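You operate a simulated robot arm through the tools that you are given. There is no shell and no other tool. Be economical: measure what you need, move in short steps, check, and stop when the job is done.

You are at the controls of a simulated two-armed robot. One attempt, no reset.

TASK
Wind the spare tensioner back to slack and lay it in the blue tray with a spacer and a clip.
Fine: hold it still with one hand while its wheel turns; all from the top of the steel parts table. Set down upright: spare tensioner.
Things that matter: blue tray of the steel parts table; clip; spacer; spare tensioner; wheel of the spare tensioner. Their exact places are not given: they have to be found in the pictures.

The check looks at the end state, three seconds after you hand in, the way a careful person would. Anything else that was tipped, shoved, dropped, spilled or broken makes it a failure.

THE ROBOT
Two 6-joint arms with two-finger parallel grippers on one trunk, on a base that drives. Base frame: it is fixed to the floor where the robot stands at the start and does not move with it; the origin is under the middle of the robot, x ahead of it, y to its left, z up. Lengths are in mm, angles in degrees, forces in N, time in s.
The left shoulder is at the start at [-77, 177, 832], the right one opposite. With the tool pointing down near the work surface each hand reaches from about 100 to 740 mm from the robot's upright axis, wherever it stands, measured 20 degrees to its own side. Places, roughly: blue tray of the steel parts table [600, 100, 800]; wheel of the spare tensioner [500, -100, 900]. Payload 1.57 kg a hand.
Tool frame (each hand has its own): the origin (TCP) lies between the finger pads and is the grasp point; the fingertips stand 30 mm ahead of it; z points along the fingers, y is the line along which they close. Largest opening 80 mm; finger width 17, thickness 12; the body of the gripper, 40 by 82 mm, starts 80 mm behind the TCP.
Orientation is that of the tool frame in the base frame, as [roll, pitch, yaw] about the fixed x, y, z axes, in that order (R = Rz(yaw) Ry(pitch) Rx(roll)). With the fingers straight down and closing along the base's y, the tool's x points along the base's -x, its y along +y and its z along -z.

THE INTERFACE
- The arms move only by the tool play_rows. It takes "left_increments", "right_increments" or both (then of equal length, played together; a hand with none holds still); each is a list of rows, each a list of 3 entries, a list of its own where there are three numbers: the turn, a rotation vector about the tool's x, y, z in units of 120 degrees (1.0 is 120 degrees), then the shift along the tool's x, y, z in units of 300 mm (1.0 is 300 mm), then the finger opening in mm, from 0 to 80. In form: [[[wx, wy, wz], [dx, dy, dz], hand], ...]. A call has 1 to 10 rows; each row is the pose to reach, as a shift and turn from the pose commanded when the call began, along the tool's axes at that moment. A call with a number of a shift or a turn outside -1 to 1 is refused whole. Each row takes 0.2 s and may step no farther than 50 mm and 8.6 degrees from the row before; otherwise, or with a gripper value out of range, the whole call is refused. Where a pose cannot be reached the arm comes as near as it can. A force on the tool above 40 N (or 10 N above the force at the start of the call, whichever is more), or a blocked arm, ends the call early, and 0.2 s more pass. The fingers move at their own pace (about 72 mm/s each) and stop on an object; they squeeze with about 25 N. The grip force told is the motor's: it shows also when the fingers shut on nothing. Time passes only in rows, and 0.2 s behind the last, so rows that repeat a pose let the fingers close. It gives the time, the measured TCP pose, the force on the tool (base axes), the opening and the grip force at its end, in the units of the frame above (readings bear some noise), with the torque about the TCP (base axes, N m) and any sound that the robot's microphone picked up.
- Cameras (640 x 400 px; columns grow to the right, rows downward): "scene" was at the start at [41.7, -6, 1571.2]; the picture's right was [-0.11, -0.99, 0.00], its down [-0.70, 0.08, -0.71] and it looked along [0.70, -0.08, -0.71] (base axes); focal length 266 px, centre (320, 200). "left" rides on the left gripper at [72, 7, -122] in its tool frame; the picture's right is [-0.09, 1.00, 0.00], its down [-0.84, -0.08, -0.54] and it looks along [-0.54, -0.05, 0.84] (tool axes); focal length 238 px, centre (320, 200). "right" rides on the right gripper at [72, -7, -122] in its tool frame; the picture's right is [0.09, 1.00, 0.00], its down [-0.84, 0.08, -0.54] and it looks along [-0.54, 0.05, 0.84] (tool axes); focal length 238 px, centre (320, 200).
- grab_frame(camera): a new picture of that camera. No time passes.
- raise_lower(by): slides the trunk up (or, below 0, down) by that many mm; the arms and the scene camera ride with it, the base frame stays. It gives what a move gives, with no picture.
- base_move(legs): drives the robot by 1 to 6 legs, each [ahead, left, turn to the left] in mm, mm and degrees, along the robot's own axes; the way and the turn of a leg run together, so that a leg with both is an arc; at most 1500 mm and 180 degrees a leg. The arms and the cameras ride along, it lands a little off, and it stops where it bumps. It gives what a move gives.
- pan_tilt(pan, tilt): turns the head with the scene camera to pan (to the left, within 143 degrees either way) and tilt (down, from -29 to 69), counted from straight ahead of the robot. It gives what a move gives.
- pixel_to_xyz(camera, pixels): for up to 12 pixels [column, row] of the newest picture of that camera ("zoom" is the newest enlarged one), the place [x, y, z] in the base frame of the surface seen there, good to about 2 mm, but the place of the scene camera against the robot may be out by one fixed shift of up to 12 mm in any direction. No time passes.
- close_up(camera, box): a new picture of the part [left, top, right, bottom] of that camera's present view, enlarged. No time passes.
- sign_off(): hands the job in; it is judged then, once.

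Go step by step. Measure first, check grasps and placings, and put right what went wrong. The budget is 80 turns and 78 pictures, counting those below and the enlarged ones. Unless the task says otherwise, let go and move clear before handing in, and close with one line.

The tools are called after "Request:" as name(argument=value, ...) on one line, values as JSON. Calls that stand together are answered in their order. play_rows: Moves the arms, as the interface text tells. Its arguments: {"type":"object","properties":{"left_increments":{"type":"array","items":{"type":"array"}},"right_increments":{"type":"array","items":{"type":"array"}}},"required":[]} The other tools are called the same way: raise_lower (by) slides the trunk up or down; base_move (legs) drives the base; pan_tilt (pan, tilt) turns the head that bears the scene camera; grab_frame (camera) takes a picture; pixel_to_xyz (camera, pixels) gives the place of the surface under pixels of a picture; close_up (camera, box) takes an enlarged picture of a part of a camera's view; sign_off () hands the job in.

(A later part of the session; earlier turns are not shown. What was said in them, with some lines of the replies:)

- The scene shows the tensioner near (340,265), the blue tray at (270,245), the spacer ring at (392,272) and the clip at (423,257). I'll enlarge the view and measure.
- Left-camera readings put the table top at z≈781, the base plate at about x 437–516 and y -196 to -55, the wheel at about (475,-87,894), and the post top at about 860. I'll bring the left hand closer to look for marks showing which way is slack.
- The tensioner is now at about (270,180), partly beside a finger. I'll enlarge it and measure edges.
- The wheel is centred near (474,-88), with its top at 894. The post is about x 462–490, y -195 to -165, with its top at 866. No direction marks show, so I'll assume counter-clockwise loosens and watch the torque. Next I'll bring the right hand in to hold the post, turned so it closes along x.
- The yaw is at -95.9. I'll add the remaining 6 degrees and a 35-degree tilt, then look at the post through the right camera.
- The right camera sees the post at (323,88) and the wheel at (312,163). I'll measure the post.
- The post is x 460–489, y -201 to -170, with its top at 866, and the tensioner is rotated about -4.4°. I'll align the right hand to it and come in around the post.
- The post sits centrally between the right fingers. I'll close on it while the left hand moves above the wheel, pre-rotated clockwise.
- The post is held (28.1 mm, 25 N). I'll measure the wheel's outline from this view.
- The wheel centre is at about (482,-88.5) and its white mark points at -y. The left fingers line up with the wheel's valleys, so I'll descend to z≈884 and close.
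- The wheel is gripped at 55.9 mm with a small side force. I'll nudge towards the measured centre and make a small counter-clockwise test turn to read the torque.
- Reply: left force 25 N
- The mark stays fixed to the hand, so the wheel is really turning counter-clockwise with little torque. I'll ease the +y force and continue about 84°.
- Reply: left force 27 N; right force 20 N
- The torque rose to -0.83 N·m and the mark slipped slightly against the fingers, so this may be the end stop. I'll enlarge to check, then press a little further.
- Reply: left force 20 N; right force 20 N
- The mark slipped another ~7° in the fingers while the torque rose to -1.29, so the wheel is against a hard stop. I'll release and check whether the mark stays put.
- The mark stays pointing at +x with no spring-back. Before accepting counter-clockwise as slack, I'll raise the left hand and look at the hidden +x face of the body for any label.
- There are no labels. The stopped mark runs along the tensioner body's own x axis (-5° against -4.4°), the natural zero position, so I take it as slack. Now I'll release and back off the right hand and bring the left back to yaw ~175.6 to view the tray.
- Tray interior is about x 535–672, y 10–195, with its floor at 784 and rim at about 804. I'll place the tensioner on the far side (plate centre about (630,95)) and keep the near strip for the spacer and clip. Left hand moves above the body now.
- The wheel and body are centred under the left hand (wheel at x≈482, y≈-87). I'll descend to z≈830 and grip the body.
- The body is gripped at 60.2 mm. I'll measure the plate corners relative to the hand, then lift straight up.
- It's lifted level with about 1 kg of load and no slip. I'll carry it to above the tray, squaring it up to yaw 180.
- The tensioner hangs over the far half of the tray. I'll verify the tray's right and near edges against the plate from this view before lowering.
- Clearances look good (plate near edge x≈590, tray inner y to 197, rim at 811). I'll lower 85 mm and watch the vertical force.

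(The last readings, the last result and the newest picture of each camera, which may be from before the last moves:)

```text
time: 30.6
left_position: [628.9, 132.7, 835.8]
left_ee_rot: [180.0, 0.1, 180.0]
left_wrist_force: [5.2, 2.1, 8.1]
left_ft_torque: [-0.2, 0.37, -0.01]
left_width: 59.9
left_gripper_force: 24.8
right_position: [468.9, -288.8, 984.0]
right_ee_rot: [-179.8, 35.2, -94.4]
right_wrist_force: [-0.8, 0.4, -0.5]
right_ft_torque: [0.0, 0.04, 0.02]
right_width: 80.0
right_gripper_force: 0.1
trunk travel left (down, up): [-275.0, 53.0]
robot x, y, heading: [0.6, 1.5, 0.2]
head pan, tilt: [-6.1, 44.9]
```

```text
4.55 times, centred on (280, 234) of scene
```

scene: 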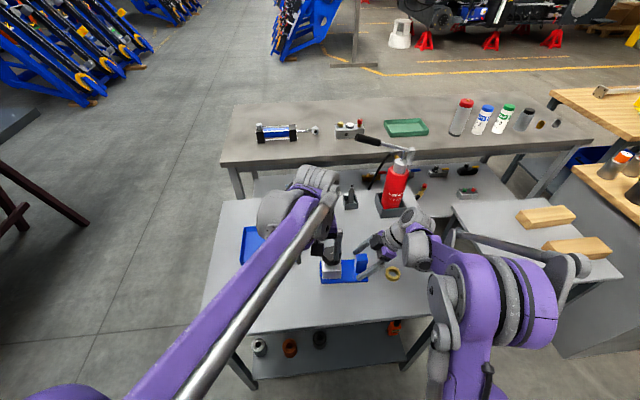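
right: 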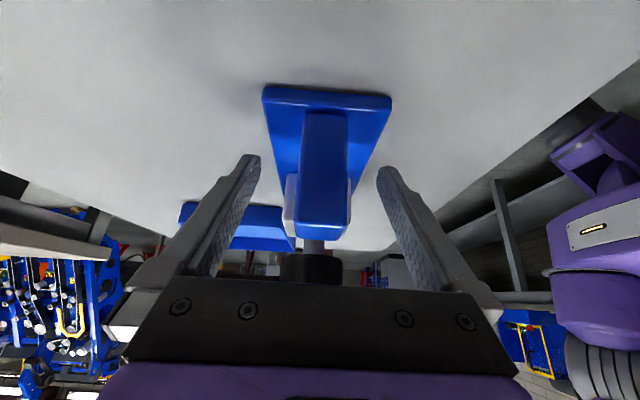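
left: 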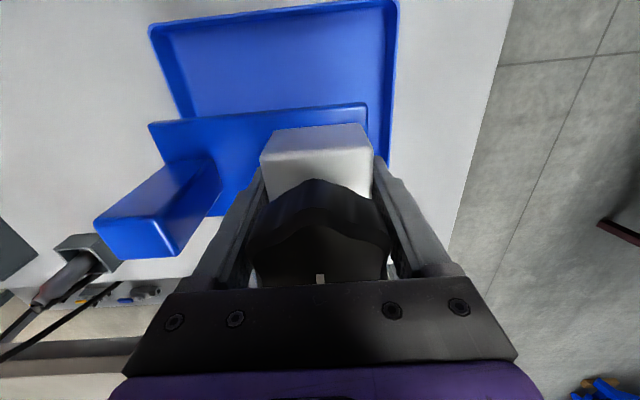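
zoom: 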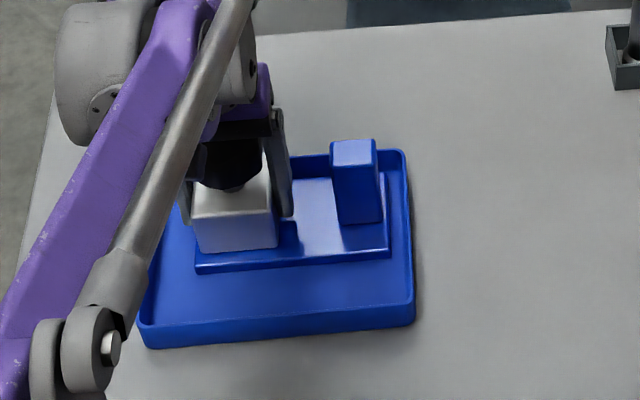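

The plate has landed on the tray floor (vertical force now +8 N). I'll open, wait, and rise straight up.

Request:
play_rows(left_increments=[[[0, 0, 0], [0, 0, 0], 65], [[0, 0, 0], [0, 0, 0], 80], [[0, 0, 0], [0, 0, 0], 80], [[0, 0, 0], [0, 0, -0.12], 80], [[0, 0, 0], [0, 0, -0.25], 80], [[0, 0, 0], [0, 0, -0.4], 80], [[0, 0, 0], [0.1, 0, -0.5], 80], [[0, 0, 0], [0.25, 0, -0.55], 80], [[0, 0, 0], [0.4, 0, -0.6], 80]])

Request:
grab_frame(camera="left")

Request:
pixel_to_xyz(camera="left", pixels=[[320, 200], [320, 170], [300, 150]])

```text
time: 32.6
left_position: [506.8, 132.3, 1013.1]
left_ee_rot: [-180.0, 0.2, 179.9]
left_wrist_force: [0.2, -0.2, 0.5]
left_ft_torque: [-0.06, 0.0, 0.02]
left_width: 79.9
left_gripper_force: 0.1
right_position: [467.1, -289.7, 984.8]
right_ee_rot: [-179.9, 35.2, -94.3]
right_wrist_force: [-0.2, 0.8, -0.1]
right_ft_torque: [0.01, 0.0, 0.01]
right_width: 80.0
right_gripper_force: 0.2
trunk travel left (down, up): [-275.0, 53.0]
robot x, y, heading: [0.5, -0.8, 0.1]
head pan, tilt: [-6.1, 44.9]
```

```text
46 pictures are left
```

left: 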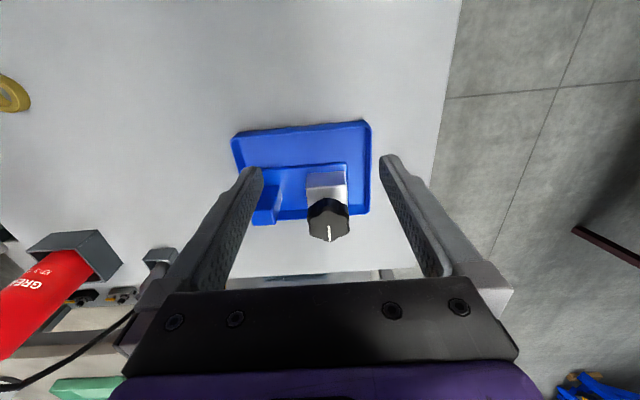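

```text
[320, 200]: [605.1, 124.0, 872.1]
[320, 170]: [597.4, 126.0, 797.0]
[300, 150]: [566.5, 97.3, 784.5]
```

Request:
close_up(camera="left", box=[220, 110, 390, 250])

Request:
pixel_to_xyz(camera="left", pixels=[[328, 222], [331, 238], [346, 164], [281, 169], [355, 208], [352, 165], [345, 200], [366, 124], [240, 138], [275, 150]])

```text
2.86 times, centred on (305, 180) of left
```

zoom: 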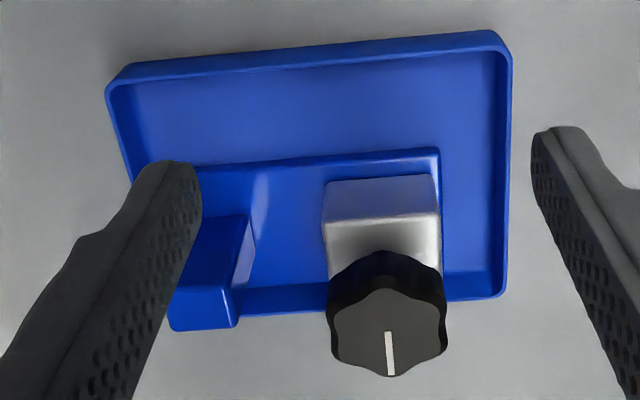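

```text
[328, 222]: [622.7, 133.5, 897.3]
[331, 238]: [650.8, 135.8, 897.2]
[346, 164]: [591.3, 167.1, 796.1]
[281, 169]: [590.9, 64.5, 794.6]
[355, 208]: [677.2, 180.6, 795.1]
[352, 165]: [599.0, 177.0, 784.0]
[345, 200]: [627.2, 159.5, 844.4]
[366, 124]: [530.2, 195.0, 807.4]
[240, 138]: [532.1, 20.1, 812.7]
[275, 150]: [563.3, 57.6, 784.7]
```

The tensioner sits flat in the tray and the wheel mark is still perpendicular to the plate. The free strip is x 535–590. I'll retract the left hand and level the right hand, then head for the spacer.

Request:
play_rows(left_increments=[[[0, 0, 0], [0.09, 0.1, -0.08], 80], [[0, 0, 0], [0.18, 0.21, -0.16], 80], [[0, 0, 0], [0.27, 0.32, -0.24], 80], [[0, 0, 0], [0.36, 0.43, -0.32], 80], [[0, 0, 0], [0.45, 0.54, -0.4], 80], [[0, 0, 0], [0.5, 0.65, -0.45], 80]], right_increments=[[[0, 0.058, 0], [0, 0, 0], 80], [[0, 0.117, 0], [0, 0, 0], 80], [[0, 0.175, 0], [0, 0, 0], 80], [[0, 0.233, 0], [0, 0, 0], 80], [[0, 0.292, 0], [0, 0, 0], 80], [[0, 0.292, 0], [0, 0, 0], 80]])

Request:
play_rows(right_increments=[[[0, 0, 0.071], [0, 0, 0], 80], [[0, 0, 0.142], [0, 0, 0], 80], [[0, 0, 0.213], [0, 0, 0], 80], [[0, 0, 0.285], [0, 0, 0], 80], [[0, 0, 0.356], [0, 0, 0], 80], [[0, 0, 0.427], [0, 0, 0], 80], [[0, 0, 0.498], [0, 0, 0], 80], [[0, 0, 0.569], [0, 0, 0], 80], [[0, 0, 0.64], [0, 0, 0], 80], [[0, 0, 0.711], [0, 0, 0], 80]])

Request:
grab_frame(camera="right")

```text
time: 34.0
left_position: [358.5, 326.7, 1151.5]
left_ee_rot: [180.0, 0.0, 179.9]
left_wrist_force: [-0.6, 0.9, 0.2]
left_ft_torque: [-0.03, 0.03, -0.01]
left_width: 79.9
left_gripper_force: 0.1
right_position: [467.5, -291.0, 986.4]
right_ee_rot: [-179.9, -0.1, -94.4]
right_wrist_force: [-0.3, -0.4, -0.2]
right_ft_torque: [0.0, -0.01, 0.03]
right_width: 79.8
right_gripper_force: 0.0
trunk travel left (down, up): [-275.0, 53.0]
robot x, y, heading: [-0.8, 1.8, 0.1]
head pan, tilt: [-6.1, 44.9]
```

```text
time: 36.2
left_position: [358.5, 326.4, 1151.2]
left_ee_rot: [-180.0, 0.0, 179.9]
left_wrist_force: [-0.1, 0.2, -0.3]
left_ft_torque: [-0.03, 0.0, 0.05]
left_width: 79.8
left_gripper_force: 0.0
right_position: [467.1, -290.4, 985.5]
right_ee_rot: [180.0, 0.1, -179.8]
right_wrist_force: [-0.5, -0.2, -0.2]
right_ft_torque: [0.0, 0.01, 0.02]
right_width: 79.9
right_gripper_force: 0.0
trunk travel left (down, up): [-275.0, 53.0]
robot x, y, heading: [0.3, 2.7, -0.0]
head pan, tilt: [-6.1, 44.9]
```

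```text
44 pictures are left
```

right: 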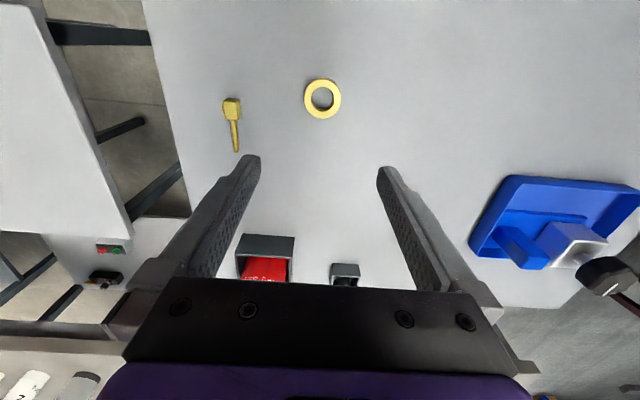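

Request:
close_up(camera="right", box=[205, 65, 365, 165])

Request:
pixel_to_xyz(camera="right", pixels=[[308, 98], [337, 98], [322, 83], [322, 113], [322, 100], [231, 105], [224, 103], [240, 103], [231, 117], [235, 125], [236, 135], [237, 150]])

```text
4.00 times, centred on (285, 115) of right
```

zoom: 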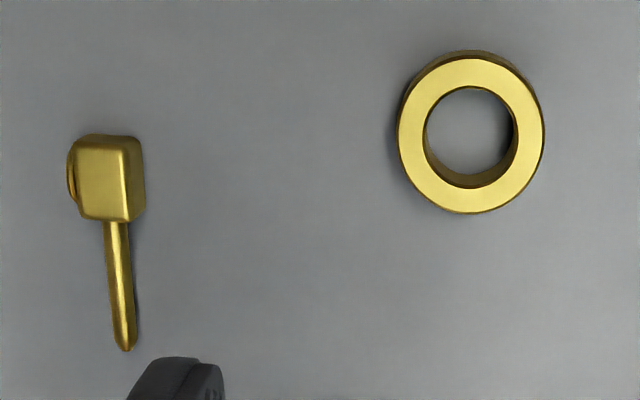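

```text
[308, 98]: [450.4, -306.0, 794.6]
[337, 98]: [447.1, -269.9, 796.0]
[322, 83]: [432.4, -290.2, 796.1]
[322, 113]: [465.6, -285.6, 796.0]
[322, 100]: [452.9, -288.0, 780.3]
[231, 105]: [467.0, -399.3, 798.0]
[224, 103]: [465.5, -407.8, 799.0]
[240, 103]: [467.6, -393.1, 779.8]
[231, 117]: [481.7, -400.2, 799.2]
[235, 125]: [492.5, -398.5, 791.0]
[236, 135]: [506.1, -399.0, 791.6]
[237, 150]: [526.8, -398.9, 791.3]
```

Spacer: centre (450,-288), top at 796, OD about 44. Clip: head about (473,-401), stem along x to 530. I'll lower over the spacer, grip it and lift.

Request:
play_rows(right_increments=[[[0, 0, 0], [0.03, 0.004, 0.13], 80], [[0, 0, 0], [0.058, 0.008, 0.27], 80], [[0, 0, 0], [0.058, 0.008, 0.4], 80], [[0, 0, 0], [0.058, 0.008, 0.5], 80], [[0, 0, 0], [0.058, 0.008, 0.572], 80], [[0, 0, 0], [0.058, 0.008, 0.572], 60], [[0, 0, 0], [0.058, 0.008, 0.572], 40], [[0, 0, 0], [0.058, 0.008, 0.572], 30], [[0, 0, 0], [0.058, 0.008, 0.572], 30]])

Request:
grab_frame(camera="right")

```text
time: 38.2
left_position: [359.9, 326.1, 1150.0]
left_ee_rot: [-179.9, 0.1, -179.9]
left_wrist_force: [-0.8, -0.5, 0.0]
left_ft_torque: [0.0, -0.01, 0.01]
left_width: 80.1
left_gripper_force: 0.1
right_position: [449.3, -287.3, 813.3]
right_ee_rot: [179.9, 0.1, -179.7]
right_wrist_force: [0.2, -1.1, 0.9]
right_ft_torque: [-0.01, -0.02, -0.01]
right_width: 45.0
right_gripper_force: 25.1
trunk travel left (down, up): [-275.0, 53.0]
robot x, y, heading: [0.1, 2.6, 0.0]
head pan, tilt: [-6.1, 44.9]
```

```text
42 pictures are left
```

right: 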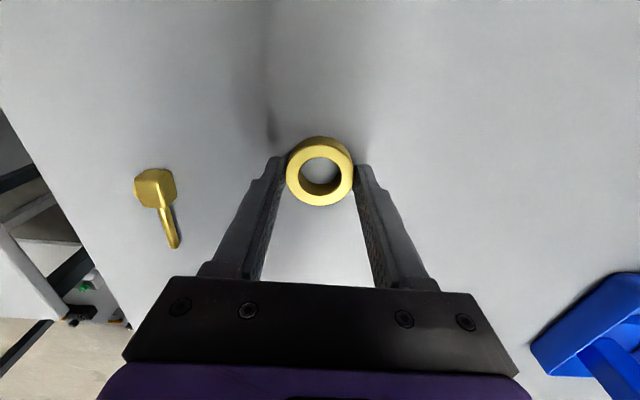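

The spacer is held (45.0 mm). I'll lift it and carry it towards the tray's near strip.

Request:
play_rows(right_increments=[[[0, 0, 0], [0, 0, -0.15], 30], [[0, 0, 0], [0, 0, -0.3], 30], [[0, 0, 0], [-0.02, 0.08, -0.4], 30], [[0, 0, 0], [-0.06, 0.21, -0.4], 30], [[0, 0, 0], [-0.1, 0.34, -0.4], 30], [[0, 0, 0], [-0.14, 0.47, -0.4], 30], [[0, 0, 0], [-0.18, 0.6, -0.4], 30], [[0, 0, 0], [-0.22, 0.73, -0.4], 30], [[0, 0, 0], [-0.26, 0.86, -0.4], 30], [[0, 0, 0], [-0.3, 0.99, -0.4], 30]])

Request:
play_rows(right_increments=[[[0, 0, 0], [-0.04, 0.09, 0], 30], [[0, 0, 0], [-0.079, 0.163, 0], 30], [[0, 0, 0], [-0.079, 0.163, 0], 30]])

Request:
grab_frame(camera="right")

```text
time: 40.4
left_position: [359.6, 327.0, 1150.3]
left_ee_rot: [-180.0, 0.0, 180.0]
left_wrist_force: [0.4, 0.2, -0.1]
left_ft_torque: [0.01, 0.04, 0.0]
left_width: 80.0
left_gripper_force: 0.1
right_position: [540.6, 7.9, 935.2]
right_ee_rot: [-180.0, 0.1, -179.7]
right_wrist_force: [0.5, 0.1, -1.6]
right_ft_torque: [-0.03, 0.03, 0.02]
right_width: 45.2
right_gripper_force: 24.8
trunk travel left (down, up): [-275.0, 53.0]
robot x, y, heading: [-1.8, -0.1, 0.0]
head pan, tilt: [-6.1, 44.9]
```

```text
time: 41.2
left_position: [360.0, 325.9, 1149.6]
left_ee_rot: [180.0, 0.0, 179.9]
left_wrist_force: [0.2, -0.3, -0.9]
left_ft_torque: [0.02, -0.02, -0.02]
left_width: 80.0
left_gripper_force: 0.0
right_position: [563.5, 57.7, 934.7]
right_ee_rot: [179.9, 0.1, -179.6]
right_wrist_force: [-0.5, -0.1, -0.7]
right_ft_torque: [0.0, 0.01, 0.02]
right_width: 45.2
right_gripper_force: 24.9
trunk travel left (down, up): [-275.0, 53.0]
robot x, y, heading: [-0.1, 4.3, -0.0]
head pan, tilt: [-6.1, 44.9]
```

```text
41 pictures are left
```

right: 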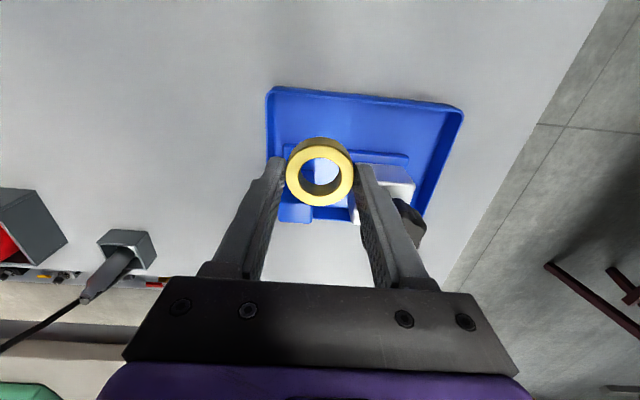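

The spacer hangs above the tray. I'll verify the strip edges from this camera before lowering.

Request:
pixel_to_xyz(camera="right", pixels=[[370, 155], [400, 157], [400, 150], [300, 92], [300, 100], [300, 106], [272, 120], [277, 120], [318, 143], [320, 150], [290, 150]])

Request:
close_up(camera="right", box=[250, 75, 480, 240])

```text
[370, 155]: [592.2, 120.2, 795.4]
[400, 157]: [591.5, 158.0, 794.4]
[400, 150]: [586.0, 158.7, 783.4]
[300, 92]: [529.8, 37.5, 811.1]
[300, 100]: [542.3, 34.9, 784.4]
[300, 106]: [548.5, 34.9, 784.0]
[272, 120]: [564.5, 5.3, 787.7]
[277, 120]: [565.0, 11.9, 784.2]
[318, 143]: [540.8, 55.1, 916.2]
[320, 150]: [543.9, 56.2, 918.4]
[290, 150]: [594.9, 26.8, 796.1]
```

```text
2.42 times, centred on (365, 158) of right
```

zoom: 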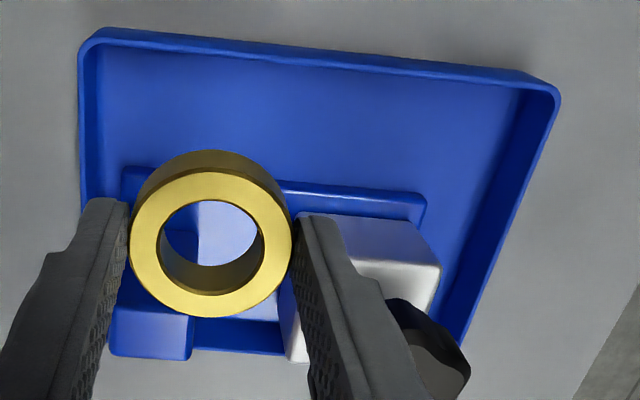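

Near wall inner edge is about 537, the plate edge about 591, and the ring spans 541–586, so it fits. I'll lower 116.5 mm, open a little and rise.

Request:
play_rows(right_increments=[[[0, 0, 0], [0, 0, 0.14], 30], [[0, 0, 0], [0, 0, 0.28], 30], [[0, 0, 0], [0, 0, 0.36], 30], [[0, 0, 0], [0, 0, 0.388], 30], [[0, 0, 0], [0, 0, 0.388], 30]])

Request:
grab_frame(camera="right")

```text
time: 42.4
left_position: [359.1, 326.0, 1151.0]
left_ee_rot: [-180.0, 0.0, 179.9]
left_wrist_force: [-0.6, 0.3, 0.2]
left_ft_torque: [0.0, -0.03, -0.04]
left_width: 80.2
left_gripper_force: 0.1
right_position: [561.7, 58.4, 817.7]
right_ee_rot: [179.9, 0.3, -179.8]
right_wrist_force: [4.9, 1.1, 13.1]
right_ft_torque: [-0.06, 0.06, -0.01]
right_width: 45.0
right_gripper_force: 25.2
trunk travel left (down, up): [-275.0, 53.0]
robot x, y, heading: [-2.9, -1.7, 0.1]
head pan, tilt: [-6.1, 44.9]
```

```text
39 pictures are left
```

right: 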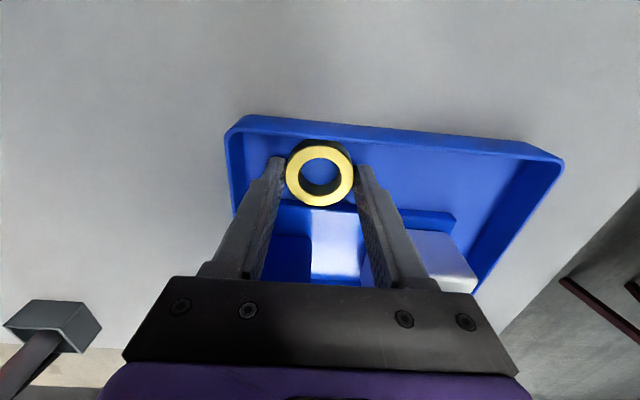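

The spacer is down on the tray floor (13 N contact). I'll release, rise, and start back toward the clip.

Request:
play_rows(right_increments=[[[0, 0, 0], [0, 0, -0.003], 58], [[0, 0, 0], [0, 0, -0.003], 58], [[0, 0, 0], [0, 0, -0.1], 58], [[0, 0, 0], [0, 0, -0.25], 58], [[0, 0, 0], [0, 0, -0.4], 58], [[0, 0, 0], [0, -0.13, -0.45], 58], [[0, 0, 0], [0.04, -0.28, -0.45], 58], [[0, 0, 0], [0.08, -0.43, -0.45], 58], [[0, 0, 0], [0.12, -0.58, -0.45], 58], [[0, 0, 0], [0.16, -0.73, -0.45], 58]])

Request:
play_rows(right_increments=[[[0, 0, 0], [0.04, -0.15, 0], 58], [[0, 0, 0], [0.08, -0.3, 0], 58], [[0, 0, 0], [0.12, -0.45, 0], 58], [[0, 0, 0], [0.16, -0.6, 0], 58], [[0, 0, 0], [0.2, -0.7, 0], 58], [[0, 0, 0], [0.2, -0.793, 0], 58], [[0, 0, 0], [0.2, -0.793, 0], 40]])

Request:
grab_frame(camera="right")

Request:
close_up(camera="scene", box=[220, 190, 340, 280])

```text
time: 44.6
left_position: [358.3, 325.3, 1151.1]
left_ee_rot: [-180.0, 0.0, -180.0]
left_wrist_force: [-0.2, -0.4, 0.4]
left_ft_torque: [0.04, 0.0, 0.02]
left_width: 80.0
left_gripper_force: 0.1
right_position: [512.9, -160.8, 951.4]
right_ee_rot: [179.9, 0.2, -179.5]
right_wrist_force: [-0.4, -0.4, 0.8]
right_ft_torque: [0.01, -0.01, -0.01]
right_width: 57.7
right_gripper_force: 0.1
trunk travel left (down, up): [-275.0, 53.0]
robot x, y, heading: [-0.8, -1.0, 0.1]
head pan, tilt: [-6.1, 44.9]
```

```text
time: 46.2
left_position: [358.9, 326.7, 1150.0]
left_ee_rot: [179.9, -0.1, -180.0]
left_wrist_force: [0.3, 0.4, 0.2]
left_ft_torque: [0.0, -0.02, 0.0]
left_width: 79.9
left_gripper_force: 0.1
right_position: [454.5, -400.2, 952.6]
right_ee_rot: [-180.0, 0.1, -179.6]
right_wrist_force: [1.3, 0.2, -0.7]
right_ft_torque: [0.0, 0.01, -0.01]
right_width: 40.0
right_gripper_force: 0.1
trunk travel left (down, up): [-275.0, 53.0]
robot x, y, heading: [-2.6, 2.4, -0.3]
head pan, tilt: [-6.1, 44.9]
```

```text
38 pictures are left
```

right: 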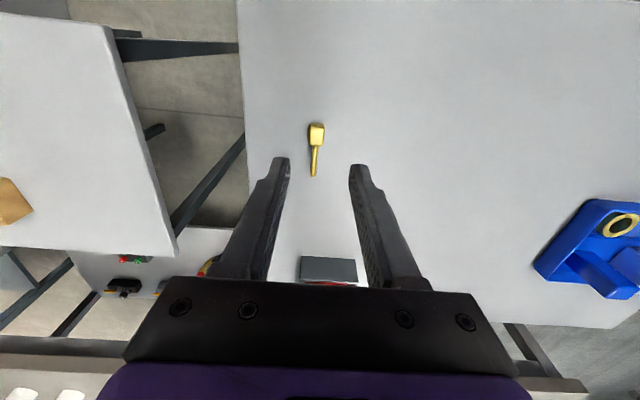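

```text
4.44 times, centred on (280, 235) of scene
```

zoom: 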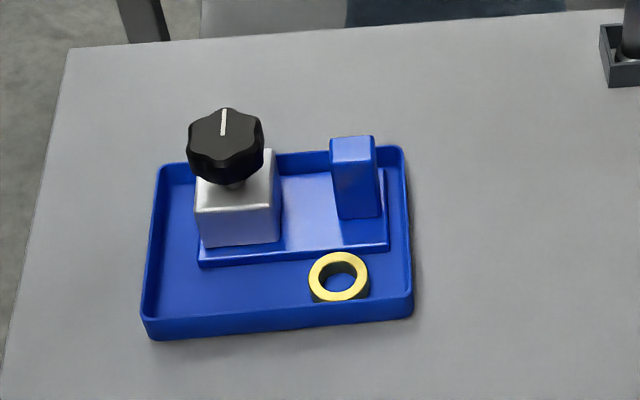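

The spacer lies flat in the near strip and the tensioner is upright. Next I'll measure the clip closely.

Request:
close_up(camera="right", box=[280, 110, 360, 190])

Request:
pixel_to_xyz(camera="right", pixels=[[317, 126], [317, 136], [309, 132], [324, 132], [317, 143], [316, 150], [315, 158], [314, 166], [313, 175], [318, 124]])

```text
5.00 times, centred on (320, 150) of right
```

zoom: 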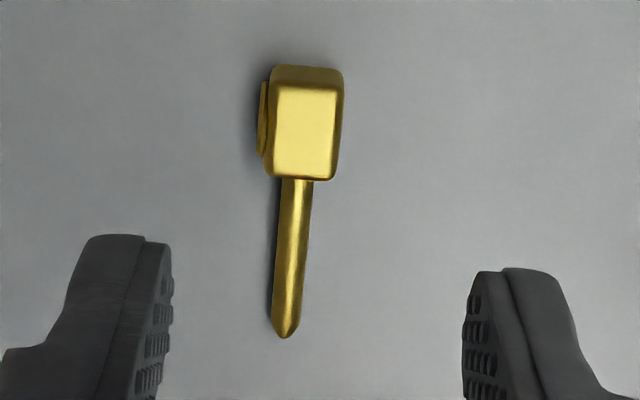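

```text
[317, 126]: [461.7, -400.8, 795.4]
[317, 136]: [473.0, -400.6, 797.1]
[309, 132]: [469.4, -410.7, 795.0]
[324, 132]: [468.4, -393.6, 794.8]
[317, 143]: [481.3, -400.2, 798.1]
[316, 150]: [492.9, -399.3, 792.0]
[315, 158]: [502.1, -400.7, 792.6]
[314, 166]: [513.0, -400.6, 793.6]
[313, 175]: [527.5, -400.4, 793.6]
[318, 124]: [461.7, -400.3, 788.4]
```

The clip lies along x from 460 to 529; its stem is at y≈-400.5 with top at z≈793. I'll grip the stem just beyond the head at x≈495.

Request:
play_rows(right_increments=[[[0, 0, 0], [-0.07, 0, 0.1], 40], [[0, 0, 0], [-0.135, 0, 0.2], 40], [[0, 0, 0], [-0.135, 0, 0.33], 40], [[0, 0, 0], [-0.135, 0, 0.43], 40], [[0, 0, 0], [-0.135, 0, 0.462], 40], [[0, 0, 0], [-0.135, 0, 0.462], 20], [[0, 0, 0], [-0.135, 0, 0.462], 0], [[0, 0, 0], [-0.135, 0, 0.462], 0], [[0, 0, 0], [-0.135, 0, 0.462], 0]])

Request:
grab_frame(camera="right")

```text
time: 48.2
left_position: [358.7, 326.3, 1150.0]
left_ee_rot: [-180.0, 0.1, 180.0]
left_wrist_force: [-0.7, -0.7, 0.6]
left_ft_torque: [0.04, 0.0, 0.04]
left_width: 79.9
left_gripper_force: 0.0
right_position: [498.2, -397.6, 814.5]
right_ee_rot: [-180.0, 0.1, -179.7]
right_wrist_force: [-0.6, 0.9, 0.5]
right_ft_torque: [-0.01, -0.01, 0.01]
right_width: 0.3
right_gripper_force: 22.7
trunk travel left (down, up): [-275.0, 53.0]
robot x, y, heading: [-2.4, -0.6, -0.2]
head pan, tilt: [-6.1, 44.9]
```

```text
35 pictures are left
```

right: 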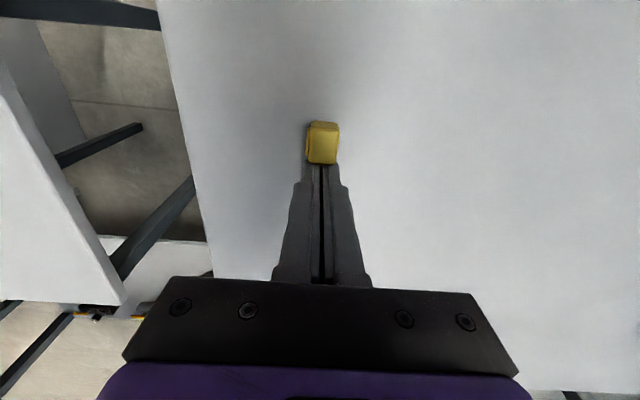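

The fingers shut fully (0.3 mm), so the stem wasn't caught. I'll open, rise a bit and check that the clip didn't move; I'll grip the head instead.

Request:
play_rows(right_increments=[[[0, 0, 0], [0, 0, 0], 20], [[0, 0, 0], [0, 0, 0], 40], [[0, 0, 0], [0, 0, -0.15], 40], [[0, 0, 0], [0.1, 0, -0.25], 50], [[0, 0, 0], [0.2, 0, -0.25], 50]])

Request:
grab_frame(camera="right")

Request:
close_up(camera="right", box=[280, 110, 380, 210])

```text
time: 49.4
left_position: [357.4, 326.2, 1149.8]
left_ee_rot: [-180.0, 0.0, -180.0]
left_wrist_force: [-0.8, -0.4, -0.1]
left_ft_torque: [0.04, 0.03, 0.02]
left_width: 79.8
left_gripper_force: 0.0
right_position: [438.6, -401.2, 889.8]
right_ee_rot: [180.0, 0.1, -179.7]
right_wrist_force: [-0.4, 0.7, 0.1]
right_ft_torque: [-0.01, -0.02, 0.01]
right_width: 50.1
right_gripper_force: 0.0
trunk travel left (down, up): [-275.0, 53.0]
robot x, y, heading: [2.3, 1.1, -0.0]
head pan, tilt: [-6.1, 44.9]
```

```text
34 pictures are left
```

right: 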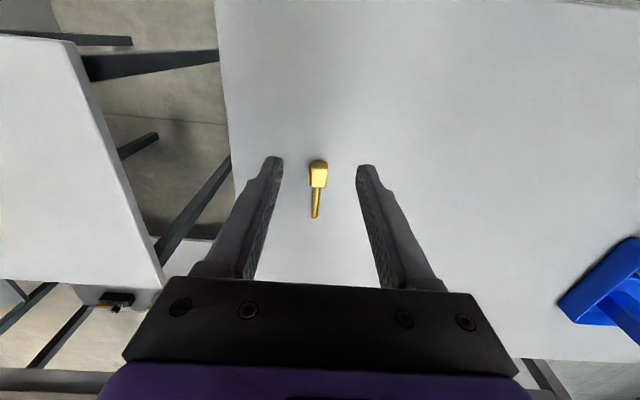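

```text
4.00 times, centred on (330, 160) of right
```

zoom: 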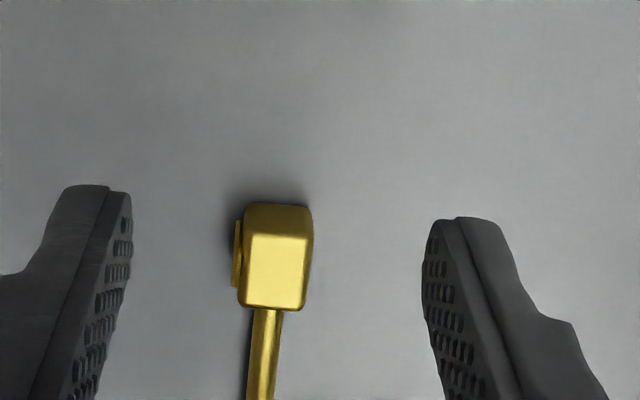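

The clip hasn't moved. I'll measure the head for the grip.

Request:
pixel_to_xyz(camera="right", pixels=[[319, 165], [318, 172], [318, 183], [311, 175], [325, 172], [308, 174], [317, 195], [316, 205], [315, 215], [320, 161]])

```text
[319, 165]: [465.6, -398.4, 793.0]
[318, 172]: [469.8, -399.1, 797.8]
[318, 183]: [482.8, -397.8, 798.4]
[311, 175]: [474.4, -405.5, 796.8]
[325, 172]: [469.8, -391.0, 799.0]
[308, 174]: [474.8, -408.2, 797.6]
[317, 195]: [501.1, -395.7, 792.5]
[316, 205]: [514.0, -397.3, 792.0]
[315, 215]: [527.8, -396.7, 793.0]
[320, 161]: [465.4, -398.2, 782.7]
```

Head centre is about (473.5,-398.7), 18 mm wide, top at about 798. I'll grip its upper half (TCP z≈818) so the hand later clears the wheel.

Request:
play_rows(right_increments=[[[0, 0, 0], [-0.06, 0.003, 0.06], 50], [[0, 0, 0], [-0.12, 0.006, 0.13], 50], [[0, 0, 0], [-0.12, 0.006, 0.2], 50], [[0, 0, 0], [-0.12, 0.006, 0.24], 50], [[0, 0, 0], [-0.12, 0.006, 0.24], 30], [[0, 0, 0], [-0.12, 0.006, 0.24], 10], [[0, 0, 0], [-0.12, 0.006, 0.24], 5], [[0, 0, 0], [-0.12, 0.006, 0.24], 5]])

Request:
grab_frame(camera="right")

```text
time: 51.2
left_position: [359.8, 326.3, 1149.5]
left_ee_rot: [-180.0, 0.0, -180.0]
left_wrist_force: [-0.5, -0.3, 0.2]
left_ft_torque: [0.03, 0.0, 0.05]
left_width: 80.2
left_gripper_force: 0.1
right_position: [474.5, -396.5, 818.8]
right_ee_rot: [-179.9, 0.1, -179.8]
right_wrist_force: [-0.6, -0.5, 0.1]
right_ft_torque: [0.0, -0.01, -0.03]
right_width: 17.0
right_gripper_force: 24.8
trunk travel left (down, up): [-275.0, 53.0]
robot x, y, heading: [2.0, -0.7, -0.1]
head pan, tilt: [-6.1, 44.9]
```

```text
32 pictures are left
```

right: 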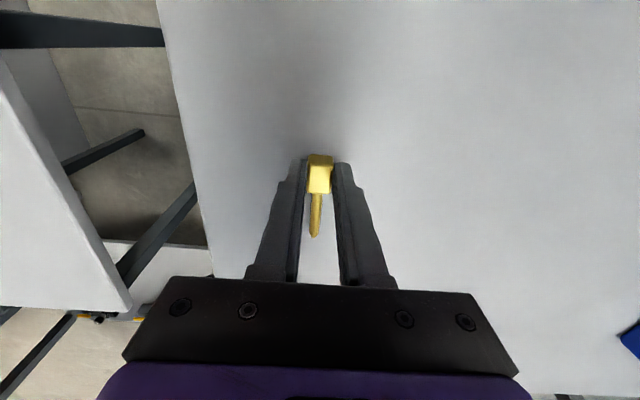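

The clip head is gripped (17.0 mm). I'll lift and carry it to the tray while turning the hand 90° so the clip lies along y.

Request:
play_rows(right_increments=[[[0, 0, 0], [0, 0, -0.15], 5], [[0, 0, -0.05], [0, 0, -0.3], 5], [[0, 0, -0.12], [-0.02, 0.06, -0.42], 5], [[0, 0, -0.19], [-0.05, 0.2, -0.45], 5], [[0, 0, -0.26], [-0.08, 0.34, -0.45], 5], [[0, 0, -0.33], [-0.11, 0.48, -0.45], 5], [[0, 0, -0.4], [-0.14, 0.62, -0.45], 5], [[0, 0, -0.47], [-0.17, 0.76, -0.45], 5], [[0, 0, -0.54], [-0.21, 0.9, -0.45], 5], [[0, 0, -0.6], [-0.25, 0.97, -0.45], 5]])

```text
time: 53.4
left_position: [358.5, 327.1, 1149.4]
left_ee_rot: [180.0, 0.0, -179.9]
left_wrist_force: [-0.3, -0.2, -0.1]
left_ft_torque: [-0.01, 0.0, -0.01]
left_width: 80.0
left_gripper_force: 0.0
right_position: [547.3, -104.6, 952.4]
right_ee_rot: [180.0, 0.0, -107.6]
right_wrist_force: [-0.5, -0.9, -1.4]
right_ft_torque: [-0.03, 0.04, 0.02]
right_width: 17.0
right_gripper_force: 24.8
trunk travel left (down, up): [-275.0, 53.0]
robot x, y, heading: [-1.3, 3.1, -0.0]
head pan, tilt: [-6.1, 44.9]
```

I'm partway there with the clip still held. Continuing to above the strip at (564.5,101), finishing the turn.

Request:
play_rows(right_increments=[[[0, 0, -0.03], [-0.134, 0.031, 0], 5], [[0, 0, -0.06], [-0.269, 0.063, 0], 5], [[0, 0, -0.09], [-0.403, 0.094, 0], 5], [[0, 0, -0.12], [-0.538, 0.126, 0], 5], [[0, 0, -0.147], [-0.672, 0.157, 0], 5], [[0, 0, -0.147], [-0.672, 0.157, 0], 5]])

Request:
grab_frame(camera="right")

Request:
close_up(camera="scene", box=[200, 170, 360, 280])

```text
time: 54.8
left_position: [358.5, 326.2, 1150.2]
left_ee_rot: [-180.0, 0.0, -179.9]
left_wrist_force: [0.6, -1.2, -0.1]
left_ft_torque: [0.02, -0.01, 0.01]
left_width: 79.8
left_gripper_force: 0.1
right_position: [563.9, 100.2, 952.2]
right_ee_rot: [-179.9, -0.1, -90.0]
right_wrist_force: [0.0, -0.7, -0.5]
right_ft_torque: [0.01, 0.0, 0.04]
right_width: 17.1
right_gripper_force: 24.8
trunk travel left (down, up): [-275.0, 53.0]
robot x, y, heading: [-0.4, 0.1, 0.2]
head pan, tilt: [-6.1, 44.9]
```

```text
31 pictures are left
```

right: 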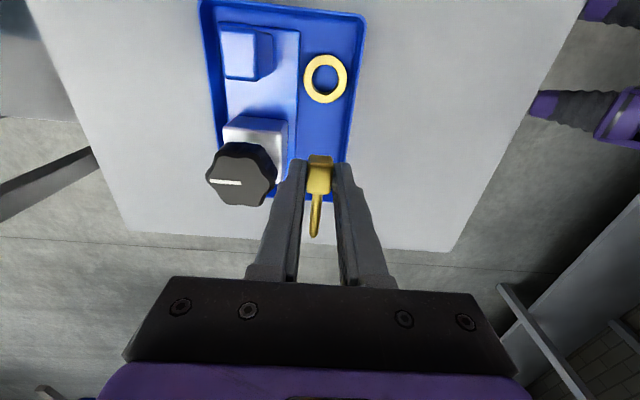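

```text
3.64 times, centred on (280, 225) of scene
```

zoom: 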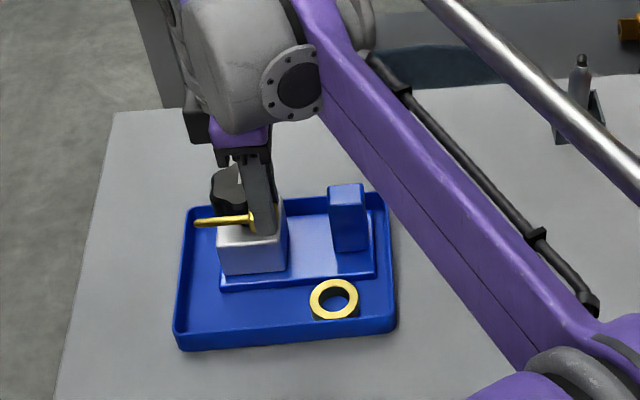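

The clip is over the strip beyond the spacer. I'll verify edges before lowering.

Request:
pixel_to_xyz(camera="right", pixels=[[326, 103], [326, 99], [293, 110], [293, 140], [297, 110], [352, 110], [345, 110], [350, 130], [318, 160], [318, 175], [314, 230], [312, 90]])

Request:
close_up(camera="right", box=[200, 40, 380, 240])

```text
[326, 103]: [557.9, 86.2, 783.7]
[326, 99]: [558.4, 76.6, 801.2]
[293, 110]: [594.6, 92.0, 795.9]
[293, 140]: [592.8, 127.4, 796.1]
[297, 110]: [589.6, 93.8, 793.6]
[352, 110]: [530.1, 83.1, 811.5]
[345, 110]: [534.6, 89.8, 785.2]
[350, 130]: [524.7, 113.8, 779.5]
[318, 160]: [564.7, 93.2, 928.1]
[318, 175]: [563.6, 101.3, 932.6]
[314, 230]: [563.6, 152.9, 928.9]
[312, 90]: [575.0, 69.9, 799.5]
```

```text
2.00 times, centred on (290, 140) of right
```

zoom: 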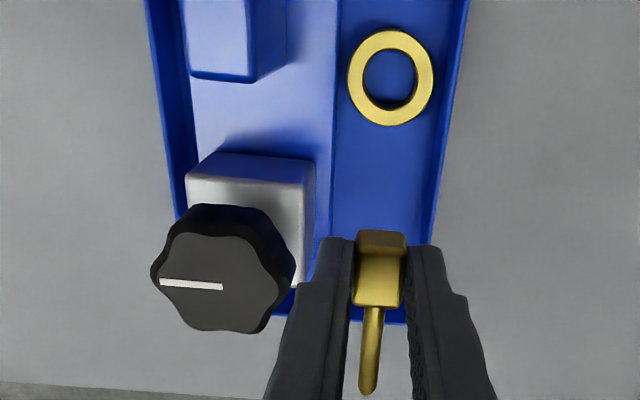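

The strip spans 535–591 and the clip sits central at 564, clear of the spacer. I'll lower 130 mm.

Request:
play_rows(right_increments=[[[0, 0, 0], [0, 0, 0.13], 5], [[0, 0, 0], [0, 0, 0.26], 5], [[0, 0, 0], [0, 0, 0.36], 5], [[0, 0, 0], [0, 0, 0.41], 5], [[0, 0, 0], [0, 0, 0.434], 5], [[0, 0, 0], [0, 0, 0.434], 5]])

Request:
grab_frame(camera="right")

```text
time: 56.2
left_position: [358.8, 326.1, 1150.0]
left_ee_rot: [-180.0, 0.0, 180.0]
left_wrist_force: [0.9, 0.0, -0.2]
left_ft_torque: [0.01, -0.01, 0.0]
left_width: 79.7
left_gripper_force: 0.0
right_position: [562.7, 102.1, 822.0]
right_ee_rot: [-179.9, 0.0, -90.0]
right_wrist_force: [0.5, 0.9, 0.8]
right_ft_torque: [0.02, 0.03, -0.02]
right_width: 16.8
right_gripper_force: 25.0
trunk travel left (down, up): [-275.0, 53.0]
robot x, y, heading: [0.3, -0.8, 0.3]
head pan, tilt: [-6.1, 44.9]
```

```text
28 pictures are left
```

right: 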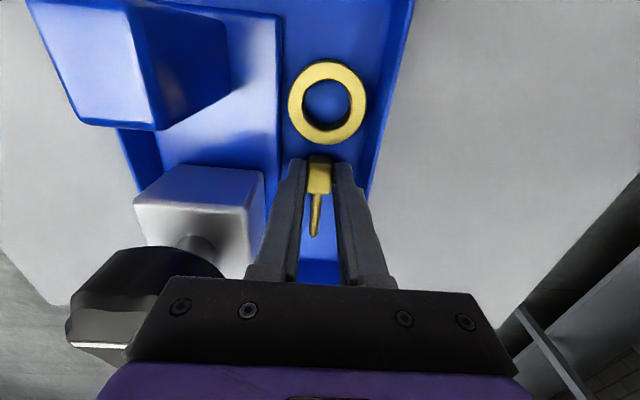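

The clip is at floor level with no firm contact yet. I'll lower 1.5 mm more and open to 24 mm.

Request:
play_rows(right_increments=[[[0, 0, 0], [0, 0, 0.003], 5], [[0, 0, 0], [0, 0, 0.005], 5], [[0, 0, 0], [0, 0, 0.005], 20], [[0, 0, 0], [0, 0, 0.005], 24], [[0, 0, 0], [0, 0, 0.005], 24]])

Request:
grab_frame(camera="right")

```text
time: 57.4
left_position: [359.2, 326.4, 1150.1]
left_ee_rot: [180.0, 0.0, -179.9]
left_wrist_force: [0.1, 0.5, 0.2]
left_ft_torque: [0.02, 0.01, 0.01]
left_width: 80.2
left_gripper_force: 0.0
right_position: [562.2, 100.2, 820.4]
right_ee_rot: [-179.9, 0.0, -90.0]
right_wrist_force: [0.2, 0.4, 0.6]
right_ft_torque: [0.04, -0.04, 0.01]
right_width: 23.8
right_gripper_force: 0.0
trunk travel left (down, up): [-275.0, 53.0]
robot x, y, heading: [-3.4, -1.2, 0.1]
head pan, tilt: [-6.1, 44.9]
```

```text
27 pictures are left
```

right: 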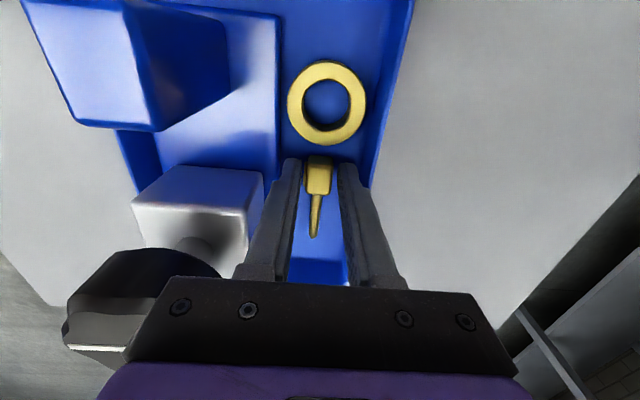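

The clip is released and lying in the strip. I'll rise straight up and pull clear.

Request:
play_rows(right_increments=[[[0, 0, 0], [0, 0, -0.06], 24], [[0, 0, 0], [0, 0, -0.2], 24], [[0, 0, 0], [0, 0, -0.35], 24], [[0, 0, 0], [0, 0, -0.5], 30], [[0, 0, 0], [0.15, 0, -0.55], 40], [[0, 0, 0], [0.3, 0.05, -0.6], 40], [[0, 0, 0], [0.45, 0.1, -0.65], 40], [[0, 0, 0], [0.6, 0.15, -0.7], 40], [[0, 0, 0], [0.75, 0.2, -0.7], 40], [[0, 0, 0], [0.9, 0.25, -0.7], 40]])

Request:
grab_frame(camera="scene")

Request:
close_up(camera="scene", box=[220, 190, 340, 280])

```text
time: 59.6
left_position: [358.7, 325.9, 1151.7]
left_ee_rot: [-180.0, 0.0, -179.9]
left_wrist_force: [0.4, 0.1, -0.7]
left_ft_torque: [0.02, -0.02, 0.03]
left_width: 80.2
left_gripper_force: 0.0
right_position: [486.9, -173.3, 1033.2]
right_ee_rot: [-179.9, 0.1, -90.0]
right_wrist_force: [1.1, 0.1, -0.4]
right_ft_torque: [0.01, -0.01, -0.02]
right_width: 39.9
right_gripper_force: 0.1
trunk travel left (down, up): [-275.0, 53.0]
robot x, y, heading: [-0.9, -5.5, -0.1]
head pan, tilt: [-6.1, 44.9]
```

```text
26 pictures are left
```

scene: 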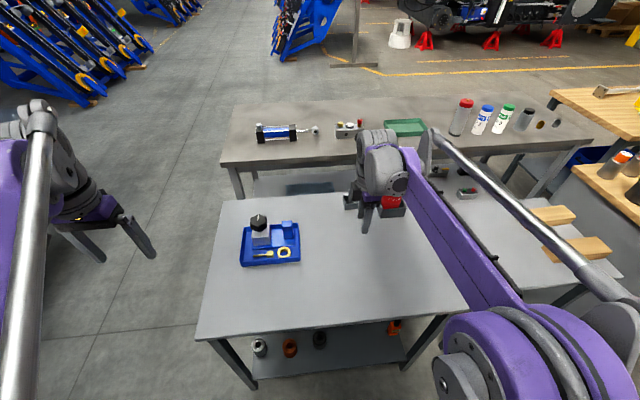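

```text
4.44 times, centred on (280, 235) of scene
```

zoom: 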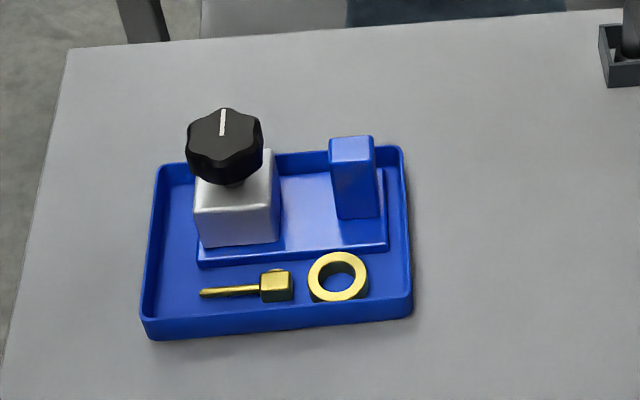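

The tensioner stands upright in the tray, its wheel mark still at the counter-clockwise stop. The spacer and clip lie flat beside it, nothing else has moved, and both hands are clear, so I'm handing in.

Request:
sign_off()

```text
The job is handed in.
```

I turned the spare tensioner's wheel counter-clockwise to its hard stop and set it upright in the blue tray with the spacer and the clip. The tensioner has no direction marks, so I took that stop as slack.
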